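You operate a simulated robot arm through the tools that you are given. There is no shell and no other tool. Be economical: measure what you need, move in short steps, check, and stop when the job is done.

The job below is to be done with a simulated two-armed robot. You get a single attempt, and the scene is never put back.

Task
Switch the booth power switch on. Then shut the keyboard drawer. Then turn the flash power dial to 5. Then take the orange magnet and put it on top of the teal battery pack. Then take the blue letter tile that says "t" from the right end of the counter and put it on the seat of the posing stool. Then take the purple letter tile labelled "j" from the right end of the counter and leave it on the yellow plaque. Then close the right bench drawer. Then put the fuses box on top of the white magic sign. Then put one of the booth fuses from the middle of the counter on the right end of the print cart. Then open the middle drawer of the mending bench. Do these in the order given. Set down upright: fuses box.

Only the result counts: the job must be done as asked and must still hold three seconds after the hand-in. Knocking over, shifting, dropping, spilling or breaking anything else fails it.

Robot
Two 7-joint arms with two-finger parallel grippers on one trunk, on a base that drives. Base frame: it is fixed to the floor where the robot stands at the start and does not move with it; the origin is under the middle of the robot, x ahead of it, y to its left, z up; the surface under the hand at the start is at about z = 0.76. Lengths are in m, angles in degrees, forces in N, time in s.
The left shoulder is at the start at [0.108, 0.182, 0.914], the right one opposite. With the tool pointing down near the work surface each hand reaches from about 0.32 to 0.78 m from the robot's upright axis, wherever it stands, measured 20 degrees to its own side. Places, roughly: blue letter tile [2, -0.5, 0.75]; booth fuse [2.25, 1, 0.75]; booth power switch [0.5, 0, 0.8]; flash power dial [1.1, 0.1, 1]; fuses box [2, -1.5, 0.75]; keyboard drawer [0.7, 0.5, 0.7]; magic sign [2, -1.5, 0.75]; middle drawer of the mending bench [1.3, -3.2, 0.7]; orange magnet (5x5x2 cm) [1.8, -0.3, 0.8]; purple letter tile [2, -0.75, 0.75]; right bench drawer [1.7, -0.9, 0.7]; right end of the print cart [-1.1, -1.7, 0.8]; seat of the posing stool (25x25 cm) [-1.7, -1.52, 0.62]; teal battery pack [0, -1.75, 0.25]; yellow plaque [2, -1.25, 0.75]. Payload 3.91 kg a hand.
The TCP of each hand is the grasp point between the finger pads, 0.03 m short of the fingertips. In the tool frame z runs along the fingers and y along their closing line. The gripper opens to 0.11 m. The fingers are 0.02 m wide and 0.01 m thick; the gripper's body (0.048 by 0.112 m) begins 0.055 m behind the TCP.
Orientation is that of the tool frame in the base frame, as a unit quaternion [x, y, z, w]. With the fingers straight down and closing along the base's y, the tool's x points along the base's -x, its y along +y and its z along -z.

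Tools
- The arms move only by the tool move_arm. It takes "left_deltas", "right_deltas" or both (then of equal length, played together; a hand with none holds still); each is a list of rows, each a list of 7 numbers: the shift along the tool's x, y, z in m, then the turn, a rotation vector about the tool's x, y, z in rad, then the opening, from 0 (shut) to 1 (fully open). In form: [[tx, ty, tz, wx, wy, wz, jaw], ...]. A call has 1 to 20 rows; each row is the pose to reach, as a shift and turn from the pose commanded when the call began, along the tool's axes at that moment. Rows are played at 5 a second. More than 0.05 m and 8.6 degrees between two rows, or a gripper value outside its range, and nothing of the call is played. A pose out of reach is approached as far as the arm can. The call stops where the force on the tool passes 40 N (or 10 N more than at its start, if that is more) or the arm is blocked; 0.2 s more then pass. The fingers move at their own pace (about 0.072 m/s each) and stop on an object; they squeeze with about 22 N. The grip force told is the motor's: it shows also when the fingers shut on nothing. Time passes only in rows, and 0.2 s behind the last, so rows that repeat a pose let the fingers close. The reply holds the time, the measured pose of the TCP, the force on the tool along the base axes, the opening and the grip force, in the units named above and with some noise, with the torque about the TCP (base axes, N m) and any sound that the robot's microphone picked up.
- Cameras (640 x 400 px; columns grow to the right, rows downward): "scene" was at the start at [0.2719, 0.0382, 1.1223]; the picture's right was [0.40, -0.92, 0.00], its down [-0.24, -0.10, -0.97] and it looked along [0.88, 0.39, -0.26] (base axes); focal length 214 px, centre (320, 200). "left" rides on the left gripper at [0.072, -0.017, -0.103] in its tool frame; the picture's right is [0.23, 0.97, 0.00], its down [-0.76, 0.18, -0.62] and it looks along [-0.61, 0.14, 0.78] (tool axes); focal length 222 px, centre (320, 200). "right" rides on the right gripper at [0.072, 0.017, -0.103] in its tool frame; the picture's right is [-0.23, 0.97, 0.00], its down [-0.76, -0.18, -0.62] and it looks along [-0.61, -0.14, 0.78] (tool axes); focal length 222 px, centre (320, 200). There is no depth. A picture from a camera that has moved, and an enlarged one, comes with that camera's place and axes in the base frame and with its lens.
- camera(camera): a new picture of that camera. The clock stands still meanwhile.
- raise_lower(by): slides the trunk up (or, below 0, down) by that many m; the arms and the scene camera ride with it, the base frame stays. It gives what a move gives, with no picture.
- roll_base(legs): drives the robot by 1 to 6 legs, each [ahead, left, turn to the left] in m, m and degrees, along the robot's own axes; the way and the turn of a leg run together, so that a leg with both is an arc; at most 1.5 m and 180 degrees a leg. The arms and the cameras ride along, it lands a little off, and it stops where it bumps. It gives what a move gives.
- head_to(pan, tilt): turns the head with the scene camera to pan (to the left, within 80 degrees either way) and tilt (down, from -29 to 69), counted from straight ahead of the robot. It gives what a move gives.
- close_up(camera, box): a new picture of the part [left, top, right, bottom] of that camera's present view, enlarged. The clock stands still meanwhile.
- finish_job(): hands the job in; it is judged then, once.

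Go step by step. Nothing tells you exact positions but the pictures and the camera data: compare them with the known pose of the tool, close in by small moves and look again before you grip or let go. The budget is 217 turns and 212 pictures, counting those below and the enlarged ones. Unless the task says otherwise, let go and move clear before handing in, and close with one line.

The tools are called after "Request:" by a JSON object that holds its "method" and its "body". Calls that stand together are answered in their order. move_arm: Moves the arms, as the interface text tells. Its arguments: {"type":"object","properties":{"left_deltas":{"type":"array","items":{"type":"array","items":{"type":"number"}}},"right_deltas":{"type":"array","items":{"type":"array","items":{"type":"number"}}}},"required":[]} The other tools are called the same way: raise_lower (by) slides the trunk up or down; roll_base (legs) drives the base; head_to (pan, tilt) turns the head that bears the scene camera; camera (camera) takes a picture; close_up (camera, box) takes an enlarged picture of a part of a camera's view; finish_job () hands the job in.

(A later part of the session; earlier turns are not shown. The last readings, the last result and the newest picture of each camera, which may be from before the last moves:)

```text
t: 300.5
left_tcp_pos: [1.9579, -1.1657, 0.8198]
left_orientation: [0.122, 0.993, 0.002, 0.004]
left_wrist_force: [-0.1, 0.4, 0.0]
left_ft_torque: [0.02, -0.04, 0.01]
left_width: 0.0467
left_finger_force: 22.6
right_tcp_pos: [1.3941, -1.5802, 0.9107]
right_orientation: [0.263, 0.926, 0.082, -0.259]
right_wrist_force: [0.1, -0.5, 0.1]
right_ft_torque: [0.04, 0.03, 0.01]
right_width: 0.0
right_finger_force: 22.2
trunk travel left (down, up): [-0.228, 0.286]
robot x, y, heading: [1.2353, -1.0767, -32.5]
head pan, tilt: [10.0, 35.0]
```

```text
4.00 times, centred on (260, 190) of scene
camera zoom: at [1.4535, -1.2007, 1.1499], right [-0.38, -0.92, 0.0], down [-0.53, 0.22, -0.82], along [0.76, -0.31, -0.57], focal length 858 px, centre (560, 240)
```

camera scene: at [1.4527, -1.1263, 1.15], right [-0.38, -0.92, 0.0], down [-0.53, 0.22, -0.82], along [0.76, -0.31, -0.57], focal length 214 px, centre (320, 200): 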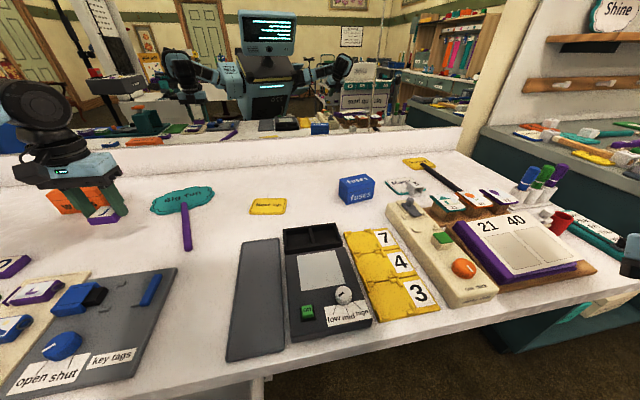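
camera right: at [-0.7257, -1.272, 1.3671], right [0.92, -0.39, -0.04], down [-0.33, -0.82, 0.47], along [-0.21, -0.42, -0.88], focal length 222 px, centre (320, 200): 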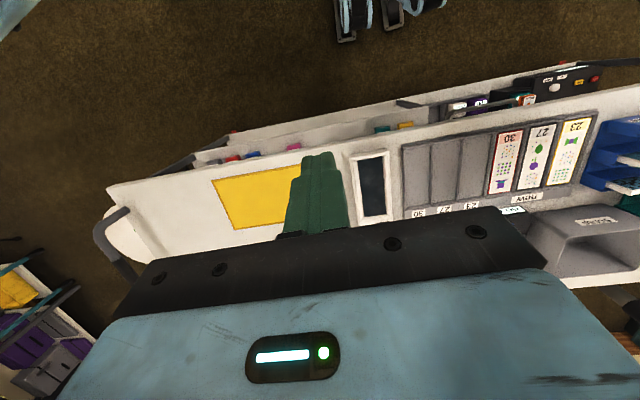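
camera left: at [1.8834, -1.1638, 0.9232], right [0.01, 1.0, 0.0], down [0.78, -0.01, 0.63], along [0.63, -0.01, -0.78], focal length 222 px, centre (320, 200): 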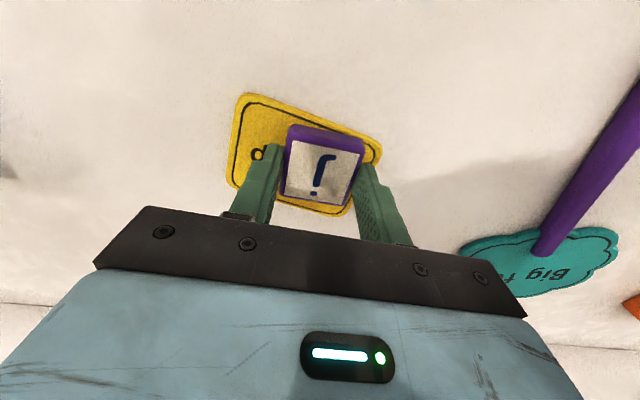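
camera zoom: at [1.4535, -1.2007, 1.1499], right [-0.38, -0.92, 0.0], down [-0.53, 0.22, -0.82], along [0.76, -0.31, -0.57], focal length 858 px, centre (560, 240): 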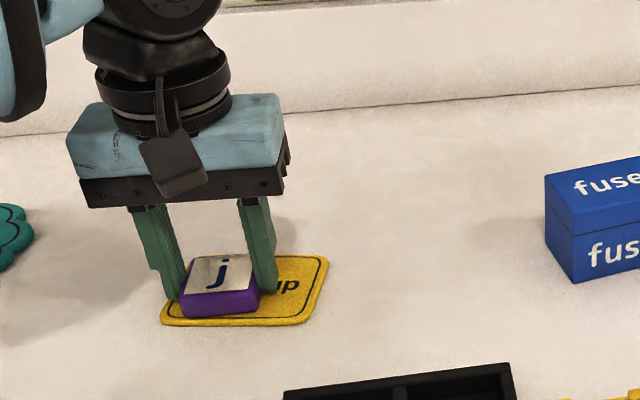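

No contact yet; the tile is a little left of the plaque's middle. I'll shift 12 mm right and lower to touch.

Request:
{"method": "move_arm", "body": {"left_deltas": [[0.002, -0.006, -0.003, 0, 0, 0, 0], [0.002, -0.013, -0.003, 0, 0, 0, 0], [0.002, -0.013, 0.002, 0, 0, 0, 0], [0.002, -0.013, 0.005, 0, 0, 0, 0], [0.002, -0.013, 0.008, 0, 0, 0, 0], [0.002, -0.013, 0.011, 0, 0, 0, 0], [0.002, -0.013, 0.014, 0, 0, 0, 0]]}}

Request:
{"method": "close_up", "body": {"camera": "scene", "box": [180, 140, 340, 240]}}

```text
t: 302.2
left_tcp_pos: [1.955, -1.1789, 0.8146]
left_orientation: [0.121, 0.993, -0.003, 0.009]
left_wrist_force: [-5.3, 2.0, 14.8]
left_ft_torque: [0.21, 0.25, 0.05]
left_width: 0.0468
left_finger_force: 22.6
right_tcp_pos: [1.3928, -1.5805, 0.9107]
right_orientation: [0.263, 0.926, 0.081, -0.259]
right_wrist_force: [0.3, 0.2, -0.7]
right_ft_torque: [-0.01, 0.02, -0.01]
right_width: 0.0001
right_finger_force: 21.6
trunk travel left (down, up): [-0.228, 0.286]
robot x, y, heading: [1.233, -1.0774, -32.2]
head pan, tilt: [10.0, 35.0]
stopped in row 7 (left hand): the force on the tool passed its limit at 42 N (the readings are from after the stop); the commanded pose is now the measured one
```

```text
4.00 times, centred on (260, 190) of scene
camera zoom: at [1.452, -1.2001, 1.1501], right [-0.38, -0.93, 0.0], down [-0.53, 0.22, -0.82], along [0.76, -0.31, -0.57], focal length 858 px, centre (560, 240)
```

zoom: 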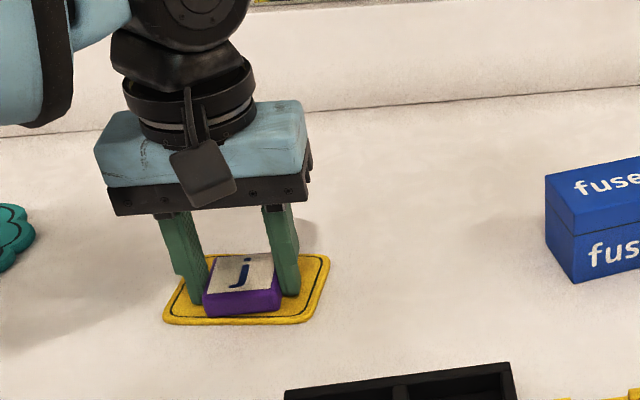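

Tile j rests centred on the plaque. I open, lift and look.

Request:
{"method": "move_arm", "body": {"left_deltas": [[0, 0, -0.001, 0, 0, 0, 0.3], [0, 0, -0.001, 0, 0, 0, 0.6], [0, 0, -0.001, 0, 0, 0, 0.65], [0, 0, -0.04, 0, 0, 0, 0.65], [0, 0, -0.08, 0, 0, 0, 0.65], [0, 0, -0.12, 0, 0, 0, 0.65]]}}

Request:
{"method": "camera", "body": {"camera": "scene"}}

```text
t: 303.6
left_tcp_pos: [1.9582, -1.1695, 0.9298]
left_orientation: [0.12, 0.993, -0.002, 0.008]
left_wrist_force: [0.7, 0.1, -0.6]
left_ft_torque: [-0.03, -0.03, 0.01]
left_width: 0.0714
left_finger_force: 0.2
left hand out of reach, approached as far as the arm can: row 6
right_tcp_pos: [1.3933, -1.5799, 0.9109]
right_orientation: [0.263, 0.926, 0.082, -0.259]
right_wrist_force: [0.0, 0.3, 0.8]
right_ft_torque: [0.01, -0.03, 0.02]
right_width: 0.0
right_finger_force: 21.7
trunk travel left (down, up): [-0.228, 0.286]
robot x, y, heading: [1.2338, -1.0792, -32.1]
head pan, tilt: [10.0, 35.0]
```

```text
74 pictures are left
camera scene: at [1.4533, -1.2003, 1.15], right [-0.38, -0.92, 0.0], down [-0.53, 0.22, -0.82], along [0.76, -0.31, -0.57], focal length 214 px, centre (320, 200)
```

scene: 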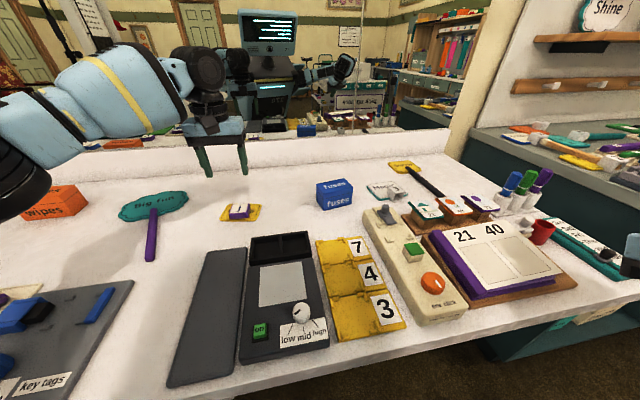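

Tile j is on the plaque. Now the right bench drawer: I'll back to about (1.0, −1.2), face the counter, and push its front right of the handle with tilted shut fingertips.

Request:
{"method": "roll_base", "body": {"legs": [[-0.134, -0.226, 0], [0, 0, 32]]}}

Request:
{"method": "move_arm", "body": {"left_deltas": [[0.04, -0.01, 0, 0, 0, 0, 0], [0.08, -0.02, 0, 0, 0, 0, 0], [0.12, -0.03, 0, 0, 0, 0, 0], [0.16, -0.04, 0, 0, 0, 0, 0], [0.2, -0.05, 0, 0, 0, 0, 0], [0.24, -0.06, 0, 0, 0, 0, 0], [0.27, -0.06, 0, 0, 0, 0, 0]]}}

Request:
{"method": "camera", "body": {"camera": "left"}}

Request:
{"method": "camera", "body": {"camera": "scene"}}

```text
t: 307.8
left_tcp_pos: [1.66, -0.8888, 0.929]
left_orientation: [-0.162, 0.987, 0.0, 0.007]
left_wrist_force: [-0.3, 0.8, 0.8]
left_ft_torque: [0.02, 0.0, -0.03]
left_width: 0.0716
left_finger_force: 0.2
right_tcp_pos: [1.401, -1.5376, 0.909]
right_orientation: [-0.006, 0.962, 0.006, -0.272]
right_wrist_force: [-0.3, -1.2, -0.2]
right_ft_torque: [0.01, 0.02, 0.01]
right_width: 0.0003
right_finger_force: 21.9
trunk travel left (down, up): [-0.228, 0.286]
robot x, y, heading: [0.9954, -1.2038, 0.2]
head pan, tilt: [10.0, 35.0]
```

```text
t: 309.4
left_tcp_pos: [1.4227, -1.0328, 0.9273]
left_orientation: [-0.162, 0.987, 0.001, 0.008]
left_wrist_force: [-0.6, 0.5, 0.5]
left_ft_torque: [0.0, 0.02, -0.02]
left_width: 0.0
left_finger_force: 22.2
right_tcp_pos: [1.4006, -1.5373, 0.9108]
right_orientation: [-0.006, 0.962, 0.006, -0.272]
right_wrist_force: [-0.4, 0.1, 0.5]
right_ft_torque: [-0.01, -0.01, -0.01]
right_width: 0.0
right_finger_force: 21.7
trunk travel left (down, up): [-0.228, 0.286]
robot x, y, heading: [0.9962, -1.2035, -0.3]
head pan, tilt: [10.0, 35.0]
```

```text
73 pictures are left
camera left: at [1.3581, -1.0711, 1.0302], right [-0.53, 0.85, 0.0], down [0.66, 0.41, 0.63], along [0.54, 0.33, -0.77], focal length 222 px, centre (320, 200)
```

left: 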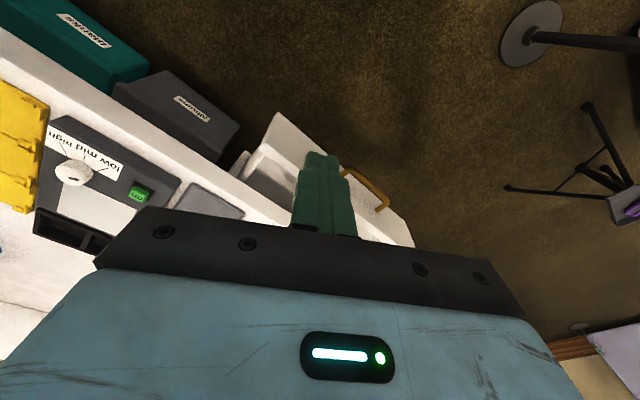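

```text
72 pictures are left
camera scene: at [1.2483, -1.1841, 1.1501], right [0.17, -0.98, 0.0], down [-0.56, -0.1, -0.82], along [0.81, 0.14, -0.57], focal length 214 px, centre (320, 200)
```

scene: 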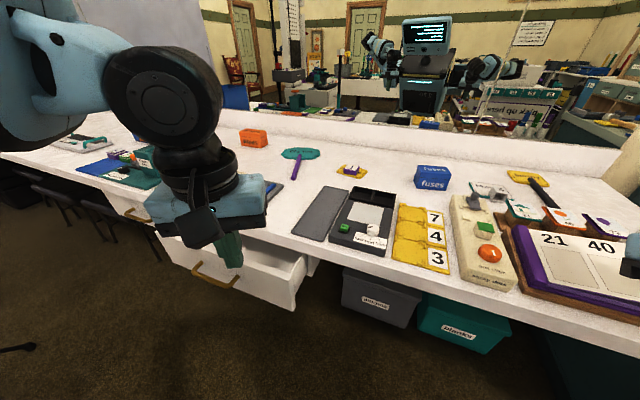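

The drawer front's right part is at about (1.53, −1.0). I turn the shut hand to the drawer's axis and tilt it 45° forward in front of it.

Request:
{"method": "move_arm", "body": {"left_deltas": [[0.01, 0.015, 0.02, 0, 0, 0.13, 0], [0.02, 0.03, 0.04, 0, 0, 0.26, 0], [0.027, 0.045, 0.06, 0, 0, 0.39, 0], [0.027, 0.0545, 0.077, 0, 0, 0.5, 0]]}}

Request:
{"method": "move_arm", "body": {"left_deltas": [[0, 0, 0, 0, -0.13, 0, 0], [0, 0, 0.03, 0, -0.26, 0, 0], [0, 0, 0.06, 0, -0.39, 0, 0], [0, 0, 0.09, 0, -0.52, 0, 0], [0, 0, 0.12, 0, -0.65, 0, 0], [0, 0, 0.145, 0, -0.785, 0, 0]]}}

Request:
{"method": "camera", "body": {"camera": "scene"}}

```text
t: 310.4
left_tcp_pos: [1.3794, -0.988, 0.8488]
left_orientation: [0.09, 0.996, 0.002, 0.008]
left_wrist_force: [-0.4, 0.0, -0.4]
left_ft_torque: [-0.01, 0.06, 0.0]
left_width: 0.0003
left_finger_force: 21.8
right_tcp_pos: [1.4016, -1.538, 0.911]
right_orientation: [-0.006, 0.962, 0.005, -0.273]
right_wrist_force: [0.5, -0.2, -1.0]
right_ft_torque: [-0.02, 0.03, 0.02]
right_width: 0.0
right_finger_force: 21.8
trunk travel left (down, up): [-0.228, 0.286]
robot x, y, heading: [0.9949, -1.2031, 0.1]
head pan, tilt: [10.0, 35.0]
```

```text
t: 311.8
left_tcp_pos: [1.4202, -0.99, 0.6714]
left_orientation: [0.081, 0.917, -0.032, 0.389]
left_wrist_force: [0.7, -0.3, -0.8]
left_ft_torque: [-0.01, 0.01, 0.0]
left_width: 0.0
left_finger_force: 22.0
left hand out of reach, approached as far as the arm can: row 2, 3, 4, 5, 6
right_tcp_pos: [1.401, -1.5367, 0.9104]
right_orientation: [-0.006, 0.962, 0.006, -0.273]
right_wrist_force: [0.1, 0.3, -0.5]
right_ft_torque: [0.03, 0.02, -0.02]
right_width: 0.0001
right_finger_force: 21.7
trunk travel left (down, up): [-0.228, 0.286]
robot x, y, heading: [0.9943, -1.2018, -0.0]
head pan, tilt: [10.0, 35.0]
```

```text
71 pictures are left
camera scene: at [1.2488, -1.1838, 1.1499], right [0.17, -0.98, 0.0], down [-0.56, -0.1, -0.82], along [0.81, 0.14, -0.57], focal length 214 px, centre (320, 200)
```

scene: 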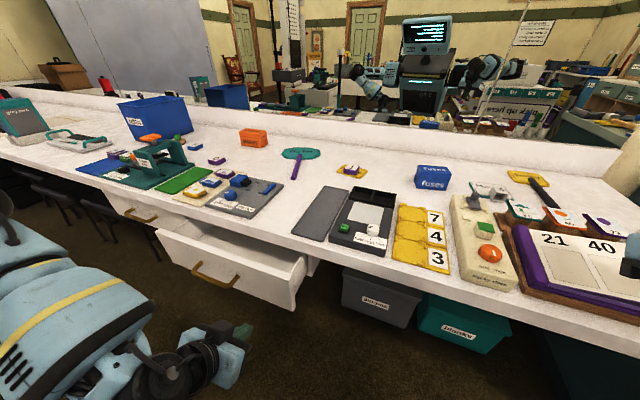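

The shut fingertips are at (1.44, −0.99, 0.65), in front of the drawer's right part. I raise 3.5 cm and push along the drawer's axis.

Request:
{"method": "move_arm", "body": {"left_deltas": [[-0.025, 0, -0.024, 0, 0, 0, 0], [-0.046, 0, -0.002, 0, 0, 0, 0], [-0.067, 0, 0.019, 0, 0, 0, 0], [-0.081, 0, 0.034, 0, 0, 0, 0], [-0.092, 0, 0.045, 0, 0, 0, 0], [-0.103, 0, 0.056, 0, 0, 0, 0], [-0.114, 0, 0.067, 0, 0, 0, 0], [-0.125, 0, 0.078, 0, 0, 0, 0], [-0.136, 0, 0.09, 0, 0, 0, 0], [-0.147, 0, 0.101, 0, 0, 0, 0], [-0.158, 0, 0.113, 0, 0, 0, 0], [-0.169, 0, 0.124, 0, 0, 0, 0], [-0.18, 0, 0.135, 0, 0, 0, 0]]}}

Request:
{"method": "camera", "body": {"camera": "scene"}}

```text
t: 314.0
left_tcp_pos: [1.5893, -1.0199, 0.7071]
left_orientation: [0.081, 0.92, -0.031, 0.383]
left_wrist_force: [-18.4, 5.0, 11.2]
left_ft_torque: [-0.01, 0.12, -0.07]
left_width: 0.0
left_finger_force: 22.3
left hand out of reach, approached as far as the arm can: row 1
right_tcp_pos: [1.4011, -1.5358, 0.911]
right_orientation: [-0.008, 0.962, 0.006, -0.272]
right_wrist_force: [0.8, 0.3, 0.6]
right_ft_torque: [0.0, 0.01, -0.01]
right_width: 0.0001
right_finger_force: 21.6
trunk travel left (down, up): [-0.228, 0.286]
robot x, y, heading: [0.9906, -1.2058, 0.1]
head pan, tilt: [10.0, 35.0]
stopped in row 11 (left hand): the force on the tool passed its limit at 57 N (the readings are from after the stop); the commanded pose is now the measured one
```

```text
70 pictures are left
camera scene: at [1.248, -1.1836, 1.1501], right [0.18, -0.98, 0.0], down [-0.56, -0.1, -0.82], along [0.81, 0.14, -0.57], focal length 214 px, centre (320, 200)
```

scene: 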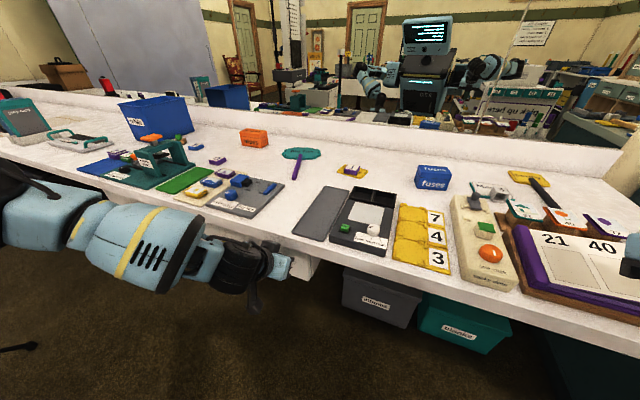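

It stopped firmly with the tip at x≈1.61. I'll back off and see if it is fully shut.

Request:
{"method": "move_arm", "body": {"left_deltas": [[0.028, 0, -0.028, 0, 0, 0, 0], [0.056, 0, -0.056, 0, 0, 0, 0], [0.084, 0, -0.084, 0, 0, 0, 0], [0.112, 0, -0.112, 0, 0, 0, 0]]}}

Request:
{"method": "head_to", "body": {"pan": 25, "tilt": 35}}

Request:
{"method": "camera", "body": {"camera": "scene"}}

```text
t: 315.0
left_tcp_pos: [1.4423, -0.9933, 0.7053]
left_orientation: [0.082, 0.919, -0.032, 0.383]
left_wrist_force: [-0.3, -0.2, 0.6]
left_ft_torque: [-0.03, -0.01, 0.02]
left_width: 0.0
left_finger_force: 22.1
left hand out of reach, approached as far as the arm can: row 4
right_tcp_pos: [1.4012, -1.5366, 0.91]
right_orientation: [-0.007, 0.962, 0.006, -0.273]
right_wrist_force: [-0.7, -0.5, -0.3]
right_ft_torque: [-0.01, -0.01, 0.01]
right_width: 0.0
right_finger_force: 22.1
trunk travel left (down, up): [-0.228, 0.286]
robot x, y, heading: [0.9941, -1.2008, 0.3]
head pan, tilt: [10.0, 35.0]
```

```text
t: 315.8
left_tcp_pos: [1.4421, -0.9953, 0.7067]
left_orientation: [0.081, 0.92, -0.031, 0.383]
left_wrist_force: [-0.7, 0.1, -0.4]
left_ft_torque: [0.0, 0.0, -0.01]
left_width: 0.0
left_finger_force: 22.4
right_tcp_pos: [1.402, -1.538, 0.9104]
right_orientation: [-0.007, 0.962, 0.006, -0.273]
right_wrist_force: [-0.2, 0.4, 0.3]
right_ft_torque: [-0.03, -0.01, 0.01]
right_width: 0.0001
right_finger_force: 21.5
trunk travel left (down, up): [-0.228, 0.286]
robot x, y, heading: [0.9978, -1.2017, 0.5]
head pan, tilt: [25.0, 35.0]
```

```text
69 pictures are left
camera scene: at [1.2418, -1.1619, 1.15], right [0.42, -0.91, 0.0], down [-0.52, -0.24, -0.82], along [0.74, 0.35, -0.57], focal length 214 px, centre (320, 200)
```

scene: 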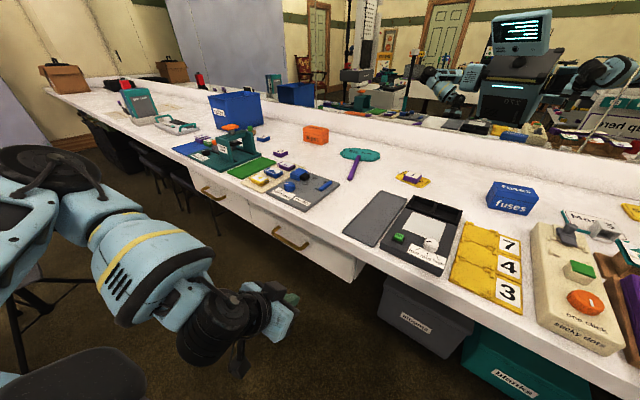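

Request:
{"method": "close_up", "body": {"camera": "scene", "box": [180, 160, 400, 300]}}

```text
2.86 times, centred on (290, 230) of scene
camera zoom: at [1.2418, -1.1619, 1.15], right [0.42, -0.91, 0.0], down [-0.52, -0.24, -0.82], along [0.74, 0.35, -0.57], focal length 613 px, centre (406, 114)
```

zoom: 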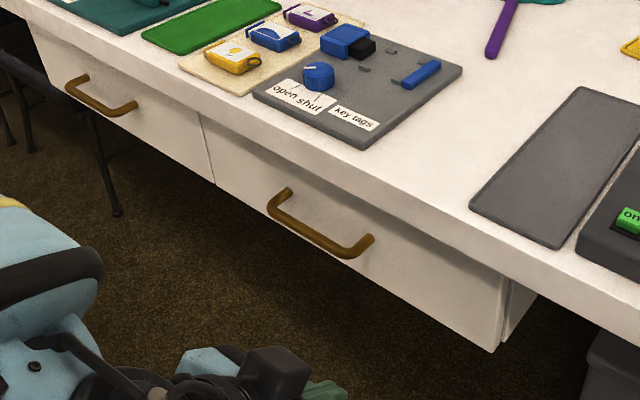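

The drawer is shut flush with its neighbour. Next the fuses box: I raise and straighten the left hand, then drive to (1.2, −1.55) heading 30° to use the right arm.

Request:
{"method": "move_arm", "body": {"left_deltas": [[-0.025, 0, -0.025, 0, 0.1, 0, 0], [-0.05, 0, -0.05, 0, 0.23, 0, 0], [-0.075, 0, -0.075, 0, 0.36, 0, 0], [-0.1, 0, -0.1, 0, 0.49, 0, 0], [-0.125, 0, -0.125, 0, 0.62, 0, 0], [-0.15, 0, -0.15, 0, 0.76, 0, 0]]}}

Request:
{"method": "raise_lower", "body": {"by": 0.1}}

Request:
{"method": "roll_base", "body": {"legs": [[0, -0.35, 0], [0, 0, 30], [0.17, -0.1, 0]]}}

Request:
{"method": "head_to", "body": {"pan": -30, "tilt": 40}}

Request:
{"method": "camera", "body": {"camera": "scene"}}

```text
t: 317.2
left_tcp_pos: [1.4419, -0.9952, 0.9165]
left_orientation: [0.088, 0.996, 0.002, 0.016]
left_wrist_force: [0.1, -0.4, 0.0]
left_ft_torque: [0.02, 0.03, -0.01]
left_width: 0.0001
left_finger_force: 21.7
left hand out of reach, approached as far as the arm can: row 1
right_tcp_pos: [1.4017, -1.5361, 0.9101]
right_orientation: [-0.007, 0.962, 0.005, -0.272]
right_wrist_force: [0.7, 0.7, -0.7]
right_ft_torque: [-0.04, 0.01, -0.03]
right_width: 0.0
right_finger_force: 22.0
trunk travel left (down, up): [-0.228, 0.286]
robot x, y, heading: [0.9967, -1.2002, 0.0]
head pan, tilt: [25.0, 35.0]
```

```text
t: 318.5
left_tcp_pos: [1.4418, -0.9938, 1.0124]
left_orientation: [0.087, 0.996, 0.003, 0.015]
left_wrist_force: [0.9, 0.4, -0.2]
left_ft_torque: [0.02, 0.04, -0.01]
left_width: 0.0
left_finger_force: 22.3
right_tcp_pos: [1.4026, -1.5372, 1.01]
right_orientation: [-0.006, 0.962, 0.006, -0.273]
right_wrist_force: [0.3, 0.3, 0.0]
right_ft_torque: [0.0, -0.01, -0.02]
right_width: 0.0
right_finger_force: 22.3
trunk travel left (down, up): [-0.328, 0.186]
robot x, y, heading: [0.992, -1.1983, 0.3]
head pan, tilt: [25.0, 35.0]
```

```text
t: 324.7
left_tcp_pos: [1.4859, -1.1462, 1.013]
left_orientation: [-0.163, 0.986, 0.005, 0.014]
left_wrist_force: [0.1, 0.6, -0.2]
left_ft_torque: [-0.01, 0.03, -0.04]
left_width: 0.0001
left_finger_force: 22.4
right_tcp_pos: [1.7129, -1.6401, 1.0099]
right_orientation: [-0.246, 0.93, -0.062, -0.265]
right_wrist_force: [0.1, -0.2, 1.1]
right_ft_torque: [-0.01, 0.01, 0.0]
right_width: 0.0
right_finger_force: 21.6
trunk travel left (down, up): [-0.328, 0.186]
robot x, y, heading: [1.1946, -1.5379, 28.9]
head pan, tilt: [25.0, 35.0]
```

```text
t: 325.9
left_tcp_pos: [1.4854, -1.1452, 1.0145]
left_orientation: [-0.162, 0.987, 0.005, 0.014]
left_wrist_force: [0.2, 0.0, -0.1]
left_ft_torque: [0.02, 0.01, -0.02]
left_width: 0.0001
left_finger_force: 21.6
right_tcp_pos: [1.712, -1.6405, 1.0107]
right_orientation: [-0.246, 0.93, -0.062, -0.265]
right_wrist_force: [0.3, -0.5, -0.1]
right_ft_torque: [0.0, -0.02, -0.02]
right_width: 0.0
right_finger_force: 21.8
trunk travel left (down, up): [-0.328, 0.186]
robot x, y, heading: [1.1942, -1.5416, 29.1]
head pan, tilt: [-30.0, 40.0]
```

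```text
67 pictures are left
camera scene: at [1.3993, -1.4752, 1.2442], right [-0.02, -1.0, 0.0], down [-0.64, 0.01, -0.77], along [0.77, -0.01, -0.64], focal length 214 px, centre (320, 200)
```

scene: 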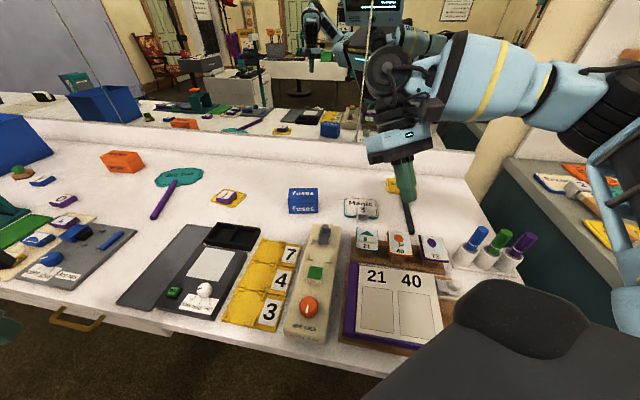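

The fuses box and the white "Magic" sign are in view. I zoom.

Request:
{"method": "close_up", "body": {"camera": "scene", "box": [270, 165, 430, 265]}}

```text
4.00 times, centred on (350, 215) of scene
camera zoom: at [1.3993, -1.4752, 1.2442], right [-0.02, -1.0, 0.0], down [-0.64, 0.01, -0.77], along [0.77, -0.01, -0.64], focal length 858 px, centre (200, 140)
```

zoom: 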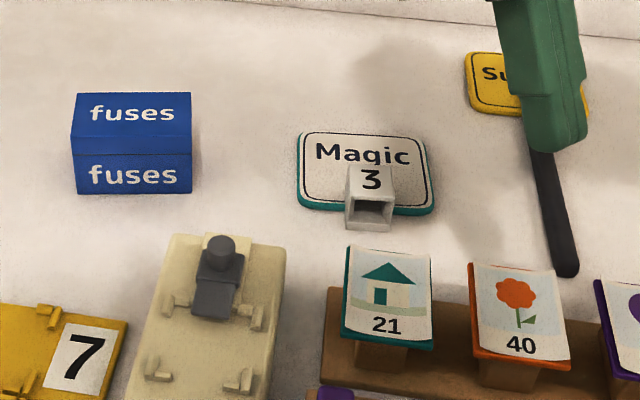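

I bring the right hand upright above the fuses box (about 1.935, −1.43).

Request:
{"method": "move_arm", "body": {"right_deltas": [[-0.03, 0.008, -0.01, 0, -0.1, 0, 0.4], [-0.065, 0.017, -0.022, 0, -0.2, 0, 0.8], [-0.1, 0.026, -0.036, 0.005, -0.3, 0, 1], [-0.14, 0.036, -0.05, 0.01, -0.4, 0, 1], [-0.18, 0.046, -0.065, 0.016, -0.5, 0, 1], [-0.22, 0.057, -0.08, 0.016, -0.55, 0, 1], [-0.255, 0.066, -0.093, 0.016, -0.55, 0, 1], [-0.2855, 0.074, -0.104, 0.016, -0.55, 0, 1]]}}

Request:
{"method": "move_arm", "body": {"right_deltas": [[0, 0, 0, 0, 0, 0.13, 1], [0, 0, 0, 0, 0, 0.26, 1], [0, 0, 0, 0, 0, 0.39, 1], [0, 0, 0, 0, 0, 0.5, 1]]}}

Request:
{"method": "camera", "body": {"camera": "right"}}

```text
t: 327.7
left_tcp_pos: [1.4853, -1.1448, 1.0136]
left_orientation: [-0.164, 0.986, 0.005, 0.013]
left_wrist_force: [-0.3, 0.6, 0.5]
left_ft_torque: [-0.06, 0.0, -0.02]
left_width: 0.0002
left_finger_force: 21.6
right_tcp_pos: [1.9345, -1.427, 0.9526]
right_orientation: [-0.256, 0.967, -0.002, 0.001]
right_wrist_force: [-0.2, 0.0, 0.2]
right_ft_torque: [-0.02, 0.02, 0.0]
right_width: 0.1101
right_finger_force: 0.1
trunk travel left (down, up): [-0.328, 0.186]
robot x, y, heading: [1.1927, -1.5422, 29.1]
head pan, tilt: [-30.0, 40.0]
```

```text
t: 328.7
left_tcp_pos: [1.4855, -1.1461, 1.0145]
left_orientation: [-0.164, 0.986, 0.005, 0.014]
left_wrist_force: [-0.6, 0.4, -0.5]
left_ft_torque: [0.0, -0.02, 0.0]
left_width: 0.0
left_finger_force: 22.3
right_tcp_pos: [1.9334, -1.4281, 0.9506]
right_orientation: [-0.007, 1.0, -0.001, 0.0]
right_wrist_force: [0.3, -0.7, 0.8]
right_ft_torque: [0.0, 0.02, 0.0]
right_width: 0.1101
right_finger_force: 0.1
trunk travel left (down, up): [-0.328, 0.186]
robot x, y, heading: [1.1922, -1.5416, 28.7]
head pan, tilt: [-30.0, 40.0]
```

```text
65 pictures are left
camera right: at [1.8615, -1.4133, 1.0543], right [0.21, 0.98, 0.0], down [0.76, -0.17, 0.62], along [0.61, -0.13, -0.78], focal length 222 px, centre (320, 200)
```

right: 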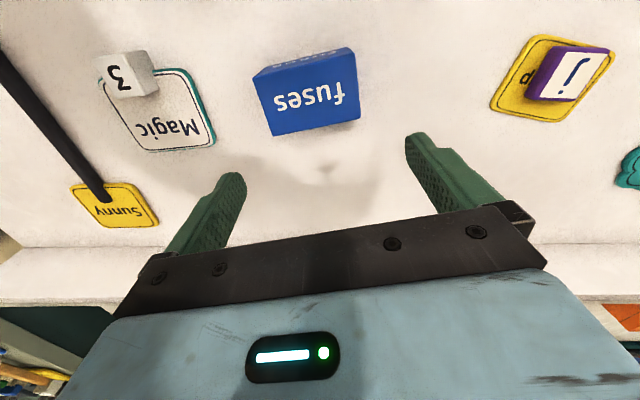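

The box spans x 1.888–1.943, y −1.48…−1.39, top ~0.83; the sign is centred near (1.906, −1.618) with the "3" piece at its front. I come down part way and check.

Request:
{"method": "move_arm", "body": {"right_deltas": [[0.01, -0.003, 0.02, 0, 0, 0, 1], [0.018, -0.006, 0.05, 0, 0, 0, 1], [0.018, -0.006, 0.075, 0, 0, 0, 1]]}}

Request:
{"method": "camera", "body": {"camera": "right"}}

Request:
{"method": "close_up", "body": {"camera": "scene", "box": [240, 140, 440, 265]}}

```text
t: 329.5
left_tcp_pos: [1.4867, -1.1459, 1.0128]
left_orientation: [-0.164, 0.986, 0.005, 0.014]
left_wrist_force: [0.6, -0.4, 0.0]
left_ft_torque: [-0.01, -0.02, -0.01]
left_width: 0.0001
left_finger_force: 21.7
right_tcp_pos: [1.9174, -1.4358, 0.8728]
right_orientation: [-0.008, 1.0, -0.001, -0.001]
right_wrist_force: [-0.4, 0.0, -0.1]
right_ft_torque: [0.01, -0.03, 0.01]
right_width: 0.1101
right_finger_force: 0.0
trunk travel left (down, up): [-0.328, 0.186]
robot x, y, heading: [1.1911, -1.5409, 29.0]
head pan, tilt: [-30.0, 40.0]
```

```text
64 pictures are left
camera right: at [1.8446, -1.4206, 0.9752], right [0.21, 0.98, 0.0], down [0.77, -0.16, 0.62], along [0.61, -0.13, -0.78], focal length 222 px, centre (320, 200)
```

right: 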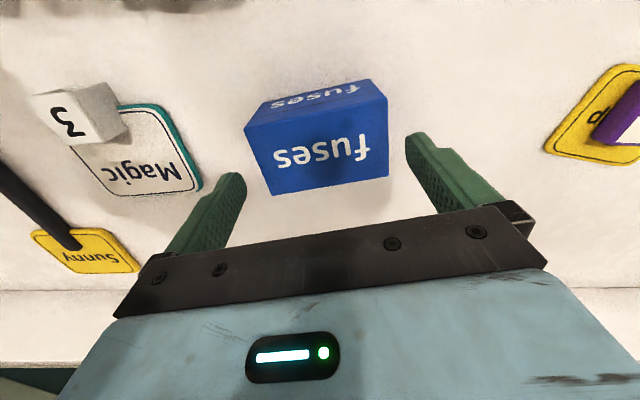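

```text
3.20 times, centred on (340, 202) of scene
camera zoom: at [1.3997, -1.4752, 1.2441], right [-0.02, -1.0, 0.0], down [-0.64, 0.01, -0.77], along [0.77, -0.01, -0.64], focal length 686 px, centre (256, 192)
```

zoom: 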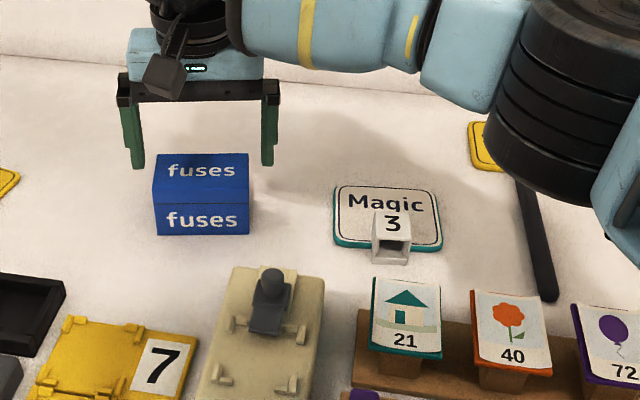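

Well centred with about 7 mm clearance each side. Down and grip.

Request:
{"method": "move_arm", "body": {"right_deltas": [[0.003, 0.001, 0.02, 0, 0, 0, 1], [0.003, 0.001, 0.04, 0, 0, 0, 1], [0.003, 0.001, 0.057, 0, 0, 0, 1], [0.003, 0.001, 0.057, 0, 0, 0, 0.6], [0.003, 0.001, 0.057, 0, 0, 0, 0.3], [0.003, 0.001, 0.057, 0, 0, 0, 0.3]]}}

Request:
{"method": "close_up", "body": {"camera": "scene", "box": [240, 140, 440, 265]}}

```text
t: 330.9
left_tcp_pos: [1.4853, -1.1461, 1.0128]
left_orientation: [-0.163, 0.986, 0.005, 0.014]
left_wrist_force: [-0.2, -0.2, 0.5]
left_ft_torque: [-0.03, 0.04, -0.02]
left_width: 0.0001
left_finger_force: 22.2
right_tcp_pos: [1.9143, -1.4344, 0.8182]
right_orientation: [-0.009, 1.0, -0.001, -0.002]
right_wrist_force: [0.4, 0.6, -0.2]
right_ft_torque: [0.03, 0.02, -0.01]
right_width: 0.09
right_finger_force: 22.4
trunk travel left (down, up): [-0.328, 0.186]
robot x, y, heading: [1.1949, -1.5418, 29.0]
head pan, tilt: [-30.0, 40.0]
```

```text
3.20 times, centred on (340, 202) of scene
camera zoom: at [1.3994, -1.4752, 1.2442], right [-0.02, -1.0, 0.0], down [-0.64, 0.01, -0.77], along [0.77, -0.01, -0.64], focal length 686 px, centre (256, 192)
```

zoom: 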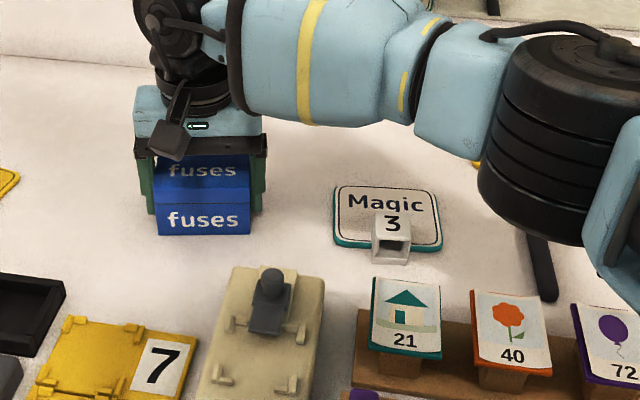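

Box gripped (9 cm). Lift and carry it over the sign.

Request:
{"method": "move_arm", "body": {"right_deltas": [[0, 0, -0.03, 0, 0, 0, 0.3], [0, 0, -0.06, 0, 0, 0, 0.3], [-0.002, -0.04, -0.07, 0, 0, 0, 0.3], [-0.004, -0.08, -0.07, 0, 0, 0, 0.3], [-0.006, -0.12, -0.07, 0, 0, 0, 0.3], [-0.0075, -0.16, -0.07, 0, 0, 0, 0.3], [-0.0075, -0.181, -0.07, 0, 0, 0, 0.3], [-0.0075, -0.181, -0.07, 0, 0, 0, 0.3]]}}

Request:
{"method": "close_up", "body": {"camera": "scene", "box": [260, 140, 460, 265]}}

Request:
{"method": "camera", "body": {"camera": "right"}}

```text
t: 332.7
left_tcp_pos: [1.4857, -1.1459, 1.0145]
left_orientation: [-0.163, 0.987, 0.006, 0.014]
left_wrist_force: [-0.1, 0.0, -0.2]
left_ft_torque: [0.01, -0.02, 0.01]
left_width: 0.0
left_finger_force: 21.9
right_tcp_pos: [1.922, -1.6153, 0.8899]
right_orientation: [-0.008, 1.0, -0.002, 0.0]
right_wrist_force: [-0.2, 0.9, -1.6]
right_ft_torque: [0.04, 0.0, 0.03]
right_width: 0.09
right_finger_force: 21.9
trunk travel left (down, up): [-0.328, 0.186]
robot x, y, heading: [1.1937, -1.5413, 29.0]
head pan, tilt: [-30.0, 40.0]
```

```text
3.20 times, centred on (360, 202) of scene
camera zoom: at [1.3995, -1.4751, 1.2442], right [-0.02, -1.0, 0.0], down [-0.64, 0.01, -0.77], along [0.77, -0.01, -0.64], focal length 686 px, centre (192, 192)
```

zoom: 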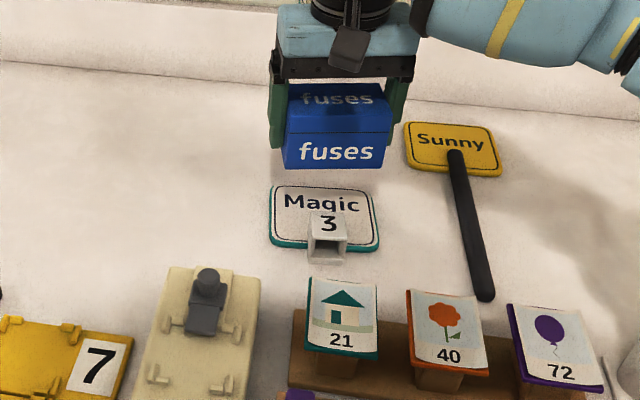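

```text
60 pictures are left
camera right: at [1.8505, -1.6004, 0.9927], right [0.21, 0.98, 0.0], down [0.77, -0.16, 0.62], along [0.61, -0.13, -0.78], focal length 222 px, centre (320, 200)
```

right: 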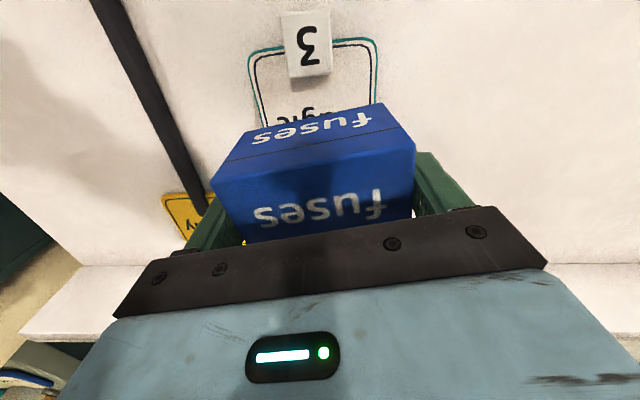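

Aligned over the sign; I shift 6 mm back to clear the "3" piece and lower to contact.

Request:
{"method": "move_arm", "body": {"right_deltas": [[-0.006, 0, 0.01, 0, 0, 0, 0.3], [-0.006, 0, 0.03, 0, 0, 0, 0.3], [-0.006, 0, 0.045, 0, 0, 0, 0.3], [-0.006, 0, 0.052, 0, 0, 0, 0.3], [-0.006, 0, 0.057, 0, 0, 0, 0.3], [-0.006, 0, 0.061, 0, 0, 0, 0.3], [-0.006, 0, 0.065, 0, 0, 0, 0.3], [-0.006, 0, 0.069, 0, 0, 0, 0.3]]}}

Request:
{"method": "close_up", "body": {"camera": "scene", "box": [290, 150, 410, 225]}}

```text
t: 334.5
left_tcp_pos: [1.4841, -1.1465, 1.0145]
left_orientation: [-0.163, 0.987, 0.005, 0.014]
left_wrist_force: [0.0, 0.4, 0.8]
left_ft_torque: [-0.01, 0.01, 0.01]
left_width: 0.0001
left_finger_force: 22.1
right_tcp_pos: [1.9307, -1.6158, 0.8243]
right_orientation: [-0.007, 1.0, 0.002, 0.003]
right_wrist_force: [2.7, -3.3, 22.5]
right_ft_torque: [0.0, 0.03, -0.07]
right_width: 0.09
right_finger_force: 21.6
trunk travel left (down, up): [-0.328, 0.186]
robot x, y, heading: [1.1905, -1.5417, 29.1]
head pan, tilt: [-30.0, 40.0]
```

```text
5.33 times, centred on (350, 188) of scene
camera zoom: at [1.3975, -1.4756, 1.2448], right [-0.02, -1.0, 0.0], down [-0.64, 0.01, -0.77], along [0.77, -0.01, -0.64], focal length 1144 px, centre (160, 267)
```

zoom: 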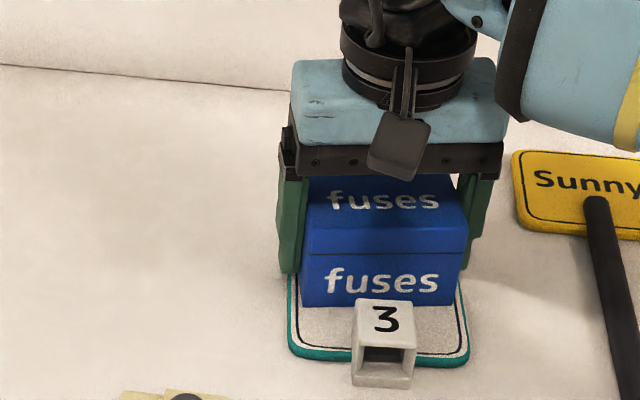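

The box stands on the sign. Release and lift.

Request:
{"method": "move_arm", "body": {"right_deltas": [[0, 0, -0.001, 0, 0, 0, 0.7], [0, 0, -0.001, 0, 0, 0, 1], [0, 0, -0.001, 0, 0, 0, 1], [0, 0, -0.04, 0, 0, 0, 1], [0, 0, -0.08, 0, 0, 0, 1], [0, 0, -0.12, 0, 0, 0, 1]]}}

Request:
{"method": "head_to", "body": {"pan": 10, "tilt": 30}}

Request:
{"method": "camera", "body": {"camera": "scene"}}

```text
t: 335.9
left_tcp_pos: [1.4849, -1.1455, 1.014]
left_orientation: [-0.164, 0.986, 0.005, 0.014]
left_wrist_force: [-0.9, 0.3, 0.3]
left_ft_torque: [0.0, -0.01, -0.02]
left_width: 0.0
left_finger_force: 21.7
right_tcp_pos: [1.9303, -1.6142, 0.9367]
right_orientation: [-0.009, 1.0, -0.001, 0.0]
right_wrist_force: [0.6, -0.2, 0.2]
right_ft_torque: [0.0, 0.01, 0.04]
right_width: 0.1102
right_finger_force: 0.1
trunk travel left (down, up): [-0.328, 0.186]
robot x, y, heading: [1.1918, -1.5398, 28.6]
head pan, tilt: [-30.0, 40.0]
```

```text
t: 337.0
left_tcp_pos: [1.4863, -1.1457, 1.0126]
left_orientation: [-0.163, 0.986, 0.004, 0.014]
left_wrist_force: [0.1, 0.3, 0.0]
left_ft_torque: [0.01, 0.01, -0.01]
left_width: 0.0
left_finger_force: 22.3
right_tcp_pos: [1.9327, -1.6141, 0.9362]
right_orientation: [-0.009, 1.0, -0.001, -0.001]
right_wrist_force: [-0.3, 0.4, -0.7]
right_ft_torque: [-0.02, -0.01, 0.0]
right_width: 0.11
right_finger_force: 0.1
trunk travel left (down, up): [-0.328, 0.186]
robot x, y, heading: [1.1933, -1.5385, 28.8]
head pan, tilt: [10.0, 30.0]
```

```text
58 pictures are left
camera scene: at [1.3848, -1.4169, 1.2595], right [0.63, -0.78, 0.0], down [-0.39, -0.31, -0.87], along [0.67, 0.54, -0.5], focal length 214 px, centre (320, 200)
```

scene: 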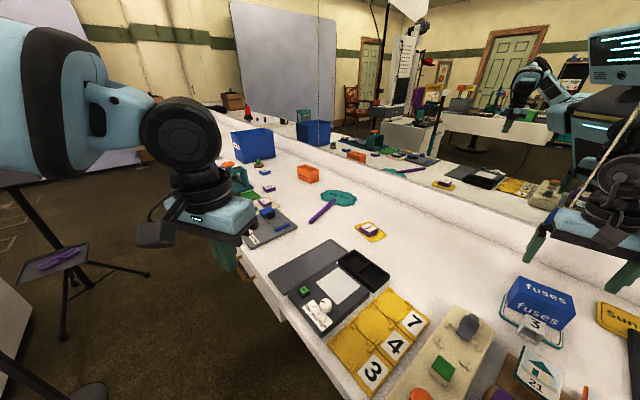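

The fuses box stands upright on the Magic sign. Next, the booth fuse on the far left part of the counter: I tuck the right hand, and drive back round to the start area.

Request:
{"method": "move_arm", "body": {"right_deltas": [[0.02, 0, -0.04, 0, 0, 0, 0.6], [0.06, 0, -0.06, 0, 0, -0.1, 0], [0.1, 0, -0.07, 0, 0, -0.2, 0], [0.14, 0, -0.07, 0, 0, -0.3, 0], [0.18, 0, -0.07, 0, 0, -0.4, 0], [0.22, 0, -0.07, 0, 0, -0.5, 0], [0.26, 0, -0.07, 0, 0, -0.5, 0], [0.3, 0, -0.07, 0, 0, -0.5, 0]]}}

Request:
{"method": "raise_lower", "body": {"by": 0.08}}

Request:
{"method": "roll_base", "body": {"legs": [[-0.088, 0.55, 0], [0, 0, -28.8], [-0.85, 0.23, 0]]}}

Request:
{"method": "head_to", "body": {"pan": 75, "tilt": 25}}

Request:
{"method": "camera", "body": {"camera": "scene"}}

```text
t: 338.8
left_tcp_pos: [1.485, -1.1457, 1.0135]
left_orientation: [-0.163, 0.986, 0.005, 0.014]
left_wrist_force: [-0.8, -0.2, -0.9]
left_ft_torque: [0.01, -0.03, 0.02]
left_width: 0.0001
left_finger_force: 22.7
right_tcp_pos: [1.6286, -1.6172, 1.0123]
right_orientation: [-0.256, 0.967, 0.0, -0.002]
right_wrist_force: [-1.2, 0.4, 0.8]
right_ft_torque: [-0.04, -0.03, 0.01]
right_width: 0.0
right_finger_force: 22.3
trunk travel left (down, up): [-0.328, 0.186]
robot x, y, heading: [1.1899, -1.5414, 28.8]
head pan, tilt: [10.0, 30.0]
```

```text
t: 340.0
left_tcp_pos: [1.4862, -1.1454, 1.0938]
left_orientation: [-0.163, 0.986, 0.005, 0.014]
left_wrist_force: [-0.9, 0.6, -1.0]
left_ft_torque: [0.0, 0.01, 0.03]
left_width: 0.0
left_finger_force: 22.2
right_tcp_pos: [1.6312, -1.6206, 1.0902]
right_orientation: [-0.256, 0.967, 0.0, -0.001]
right_wrist_force: [0.6, -0.7, 0.3]
right_ft_torque: [-0.01, 0.01, -0.01]
right_width: 0.0001
right_finger_force: 22.1
trunk travel left (down, up): [-0.408, 0.106]
robot x, y, heading: [1.1962, -1.5436, 28.9]
head pan, tilt: [10.0, 30.0]
```

```text
t: 351.1
left_tcp_pos: [0.46, -0.6574, 1.0936]
left_orientation: [0.109, 0.994, 0.0, 0.015]
left_wrist_force: [0.1, 0.2, 0.4]
left_ft_torque: [0.02, 0.02, 0.02]
left_width: 0.0
left_finger_force: 22.2
right_tcp_pos: [0.3405, -1.1378, 1.0889]
right_orientation: [0.013, 1.0, 0.0, -0.001]
right_wrist_force: [0.6, 0.1, -0.9]
right_ft_torque: [-0.01, 0.02, 0.01]
right_width: 0.0
right_finger_force: 21.4
trunk travel left (down, up): [-0.408, 0.106]
robot x, y, heading: [0.0102, -0.8415, -2.3]
head pan, tilt: [10.0, 30.0]
```

```text
t: 352.4
left_tcp_pos: [0.4619, -0.6563, 1.0937]
left_orientation: [0.108, 0.994, 0.001, 0.015]
left_wrist_force: [0.0, 0.5, 0.9]
left_ft_torque: [-0.03, 0.0, -0.03]
left_width: 0.0
left_finger_force: 21.9
right_tcp_pos: [0.341, -1.1379, 1.09]
right_orientation: [0.013, 1.0, 0.0, -0.001]
right_wrist_force: [-0.2, -0.4, -0.5]
right_ft_torque: [-0.03, -0.03, 0.02]
right_width: 0.0
right_finger_force: 21.9
trunk travel left (down, up): [-0.408, 0.106]
robot x, y, heading: [0.0049, -0.8427, -2.2]
head pan, tilt: [75.0, 25.0]
```

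```text
57 pictures are left
camera scene: at [0.1456, -0.7596, 1.3535], right [0.95, -0.3, 0.0], down [-0.13, -0.4, -0.91], along [0.27, 0.87, -0.42], focal length 214 px, centre (320, 200)
```

scene: 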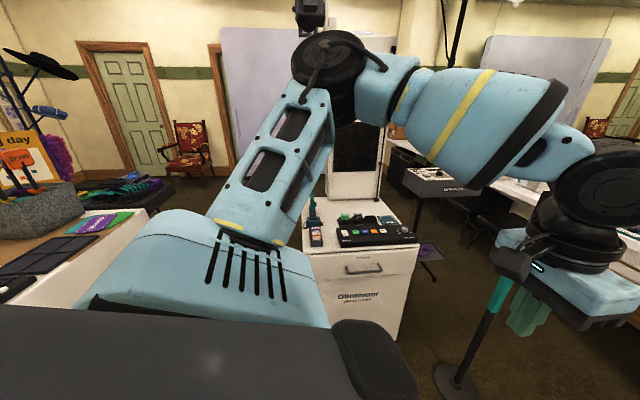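

The passage between console and props table is clear. I strafe left to (0, 0.15), then (0, 1.15).

Request:
{"method": "roll_base", "body": {"legs": [[0, 0, 2.2], [0, 1.0, 0], [0, 0.98, 0]]}}

Request:
{"method": "head_to", "body": {"pan": 0, "tilt": 28}}

Request:
{"method": "camera", "body": {"camera": "scene"}}

```text
t: 370.5
left_tcp_pos: [0.4648, 1.3515, 1.0934]
left_orientation: [0.09, 0.996, 0.001, 0.015]
left_wrist_force: [0.6, -0.4, -0.5]
left_ft_torque: [-0.02, -0.01, 0.03]
left_width: 0.0
left_finger_force: 22.2
right_tcp_pos: [0.36, 0.8663, 1.0905]
right_orientation: [-0.004, 1.0, 0.0, 0.0]
right_wrist_force: [0.4, -0.1, 0.0]
right_ft_torque: [0.01, -0.01, 0.01]
right_width: 0.0004
right_finger_force: 22.0
trunk travel left (down, up): [-0.408, 0.106]
robot x, y, heading: [0.0158, 1.15, -0.3]
head pan, tilt: [75.0, 25.0]
```

```text
t: 372.0
left_tcp_pos: [0.465, 1.3503, 1.0932]
left_orientation: [0.091, 0.996, 0.001, 0.015]
left_wrist_force: [0.8, 0.9, -1.2]
left_ft_torque: [-0.01, 0.05, -0.01]
left_width: 0.0
left_finger_force: 22.0
right_tcp_pos: [0.3599, 0.8662, 1.0903]
right_orientation: [-0.005, 1.0, 0.0, 0.0]
right_wrist_force: [-0.4, 0.1, 0.4]
right_ft_torque: [-0.02, 0.01, 0.01]
right_width: 0.0003
right_finger_force: 21.9
trunk travel left (down, up): [-0.408, 0.106]
robot x, y, heading: [0.0164, 1.1432, -0.0]
head pan, tilt: [0.0, 28.0]
```

```text
56 pictures are left
camera scene: at [0.2186, 1.1483, 1.3487], right [0.0, -1.0, 0.0], down [-0.47, 0.0, -0.88], along [0.88, 0.0, -0.47], focal length 214 px, centre (320, 200)
```

scene: 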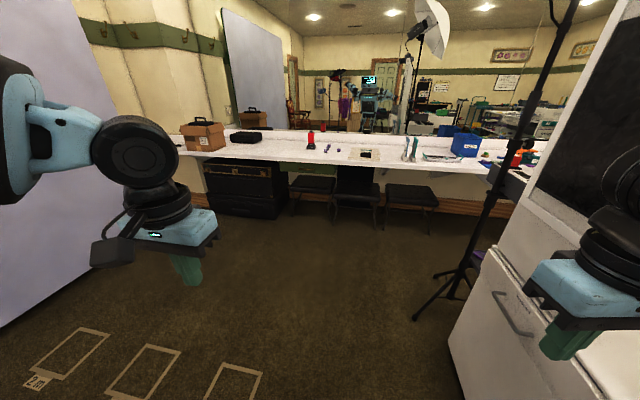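

The way along y≈1.15 is open to the counter. I drive forward 1.35 m.

Request:
{"method": "roll_base", "body": {"legs": [[1.35, 0, 0]]}}

Request:
{"method": "head_to", "body": {"pan": -5, "tilt": 38}}

Request:
{"method": "camera", "body": {"camera": "scene"}}

```text
t: 378.7
left_tcp_pos: [1.8018, 1.3082, 1.094]
left_orientation: [0.108, 0.994, 0.001, 0.015]
left_wrist_force: [0.6, 0.1, 0.0]
left_ft_torque: [-0.02, 0.01, -0.01]
left_width: 0.0001
left_finger_force: 21.7
right_tcp_pos: [1.6807, 0.8266, 1.0909]
right_orientation: [0.013, 1.0, 0.0, -0.002]
right_wrist_force: [-0.8, 0.7, -0.2]
right_ft_torque: [0.0, -0.01, 0.01]
right_width: 0.0
right_finger_force: 22.1
trunk travel left (down, up): [-0.408, 0.106]
robot x, y, heading: [1.3448, 1.1222, -2.4]
head pan, tilt: [0.0, 28.0]
```

```text
t: 379.4
left_tcp_pos: [1.8014, 1.3069, 1.0929]
left_orientation: [0.107, 0.994, 0.001, 0.015]
left_wrist_force: [0.4, -0.5, 0.5]
left_ft_torque: [-0.01, 0.02, 0.02]
left_width: 0.0
left_finger_force: 22.3
right_tcp_pos: [1.6806, 0.8264, 1.0906]
right_orientation: [0.013, 1.0, 0.0, -0.002]
right_wrist_force: [-0.1, -0.4, 0.6]
right_ft_torque: [0.03, -0.01, -0.01]
right_width: 0.0
right_finger_force: 21.7
trunk travel left (down, up): [-0.408, 0.106]
robot x, y, heading: [1.349, 1.1196, -2.0]
head pan, tilt: [-5.0, 38.0]
```

```text
55 pictures are left
camera scene: at [1.5435, 1.1057, 1.3333], right [-0.13, -0.99, 0.0], down [-0.61, 0.08, -0.79], along [0.78, -0.1, -0.62], focal length 214 px, centre (320, 200)
```

scene: 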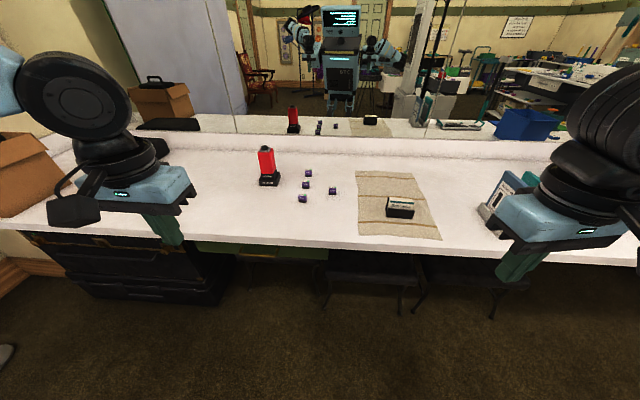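

Four small purple fuses lie on the counter; the nearest at about (2.25, 1.09). I move in 0.25 m, lower the trunk, and bring the right hand above it.

Request:
{"method": "roll_base", "body": {"legs": [[0.25, 0, 2]]}}

Request:
{"method": "raise_lower", "body": {"by": -0.16}}

Request:
{"method": "move_arm", "body": {"right_deltas": [[-0.04, 0.025, 0, 0, 0, 0, 0.2], [-0.08, 0.05, 0, 0, 0, 0, 0.4], [-0.12, 0.08, 0, 0, 0, 0, 0.5], [-0.15, 0.11, 0, 0, 0, 0, 0.6], [-0.18, 0.14, 0, 0, 0, 0, 0.6], [-0.21, 0.17, 0, 0, 0, 0, 0.6], [-0.24, 0.2, 0, 0, 0, 0, 0.6], [-0.27, 0.23, 0, 0, 0, 0, 0.6]]}}

Request:
{"method": "camera", "body": {"camera": "right"}}

```text
t: 381.2
left_tcp_pos: [2.0405, 1.3205, 1.0946]
left_orientation: [0.087, 0.996, 0.001, 0.015]
left_wrist_force: [0.1, 0.5, 0.1]
left_ft_torque: [0.01, 0.02, -0.01]
left_width: 0.0001
left_finger_force: 22.3
right_tcp_pos: [1.9387, 0.8355, 1.0896]
right_orientation: [-0.007, 1.0, 0.0, -0.002]
right_wrist_force: [1.0, 0.1, 0.5]
right_ft_torque: [-0.01, 0.01, 0.0]
right_width: 0.0
right_finger_force: 22.3
trunk travel left (down, up): [-0.408, 0.106]
robot x, y, heading: [1.5932, 1.1156, 0.1]
head pan, tilt: [-5.0, 38.0]
```

```text
t: 383.0
left_tcp_pos: [2.0409, 1.3213, 0.9351]
left_orientation: [0.087, 0.996, 0.001, 0.017]
left_wrist_force: [-0.1, 0.7, 0.2]
left_ft_torque: [0.03, 0.0, -0.02]
left_width: 0.0003
left_finger_force: 22.0
right_tcp_pos: [1.9376, 0.8364, 0.9311]
right_orientation: [-0.007, 1.0, 0.001, 0.0]
right_wrist_force: [-0.1, -0.3, -1.6]
right_ft_torque: [0.04, 0.01, 0.02]
right_width: 0.0002
right_finger_force: 22.0
trunk travel left (down, up): [-0.248, 0.266]
robot x, y, heading: [1.5948, 1.1169, -0.0]
head pan, tilt: [-5.0, 38.0]
```

```text
t: 384.8
left_tcp_pos: [2.0401, 1.3226, 0.9343]
left_orientation: [0.087, 0.996, 0.0, 0.015]
left_wrist_force: [0.2, 0.6, 0.5]
left_ft_torque: [-0.03, 0.01, 0.03]
left_width: 0.0
left_finger_force: 21.6
right_tcp_pos: [2.2058, 1.0729, 0.9296]
right_orientation: [-0.007, 1.0, -0.001, 0.0]
right_wrist_force: [-0.1, 0.9, -0.1]
right_ft_torque: [-0.05, 0.03, 0.02]
right_width: 0.0661
right_finger_force: 0.0
trunk travel left (down, up): [-0.248, 0.266]
robot x, y, heading: [1.5907, 1.1195, -0.0]
head pan, tilt: [-5.0, 38.0]
```

```text
54 pictures are left
camera right: at [2.1331, 1.0865, 1.0324], right [0.21, 0.98, 0.0], down [0.76, -0.17, 0.62], along [0.61, -0.13, -0.78], focal length 222 px, centre (320, 200)
```

right: 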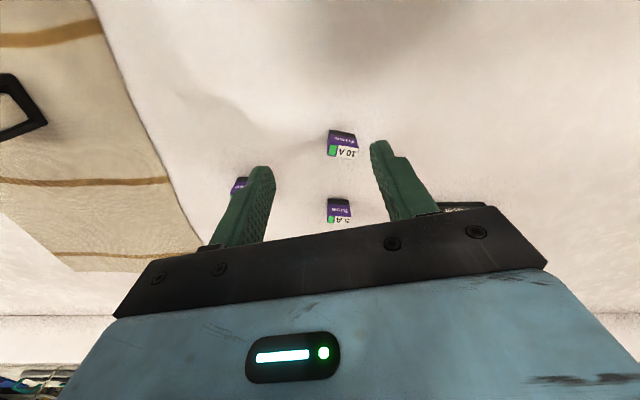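

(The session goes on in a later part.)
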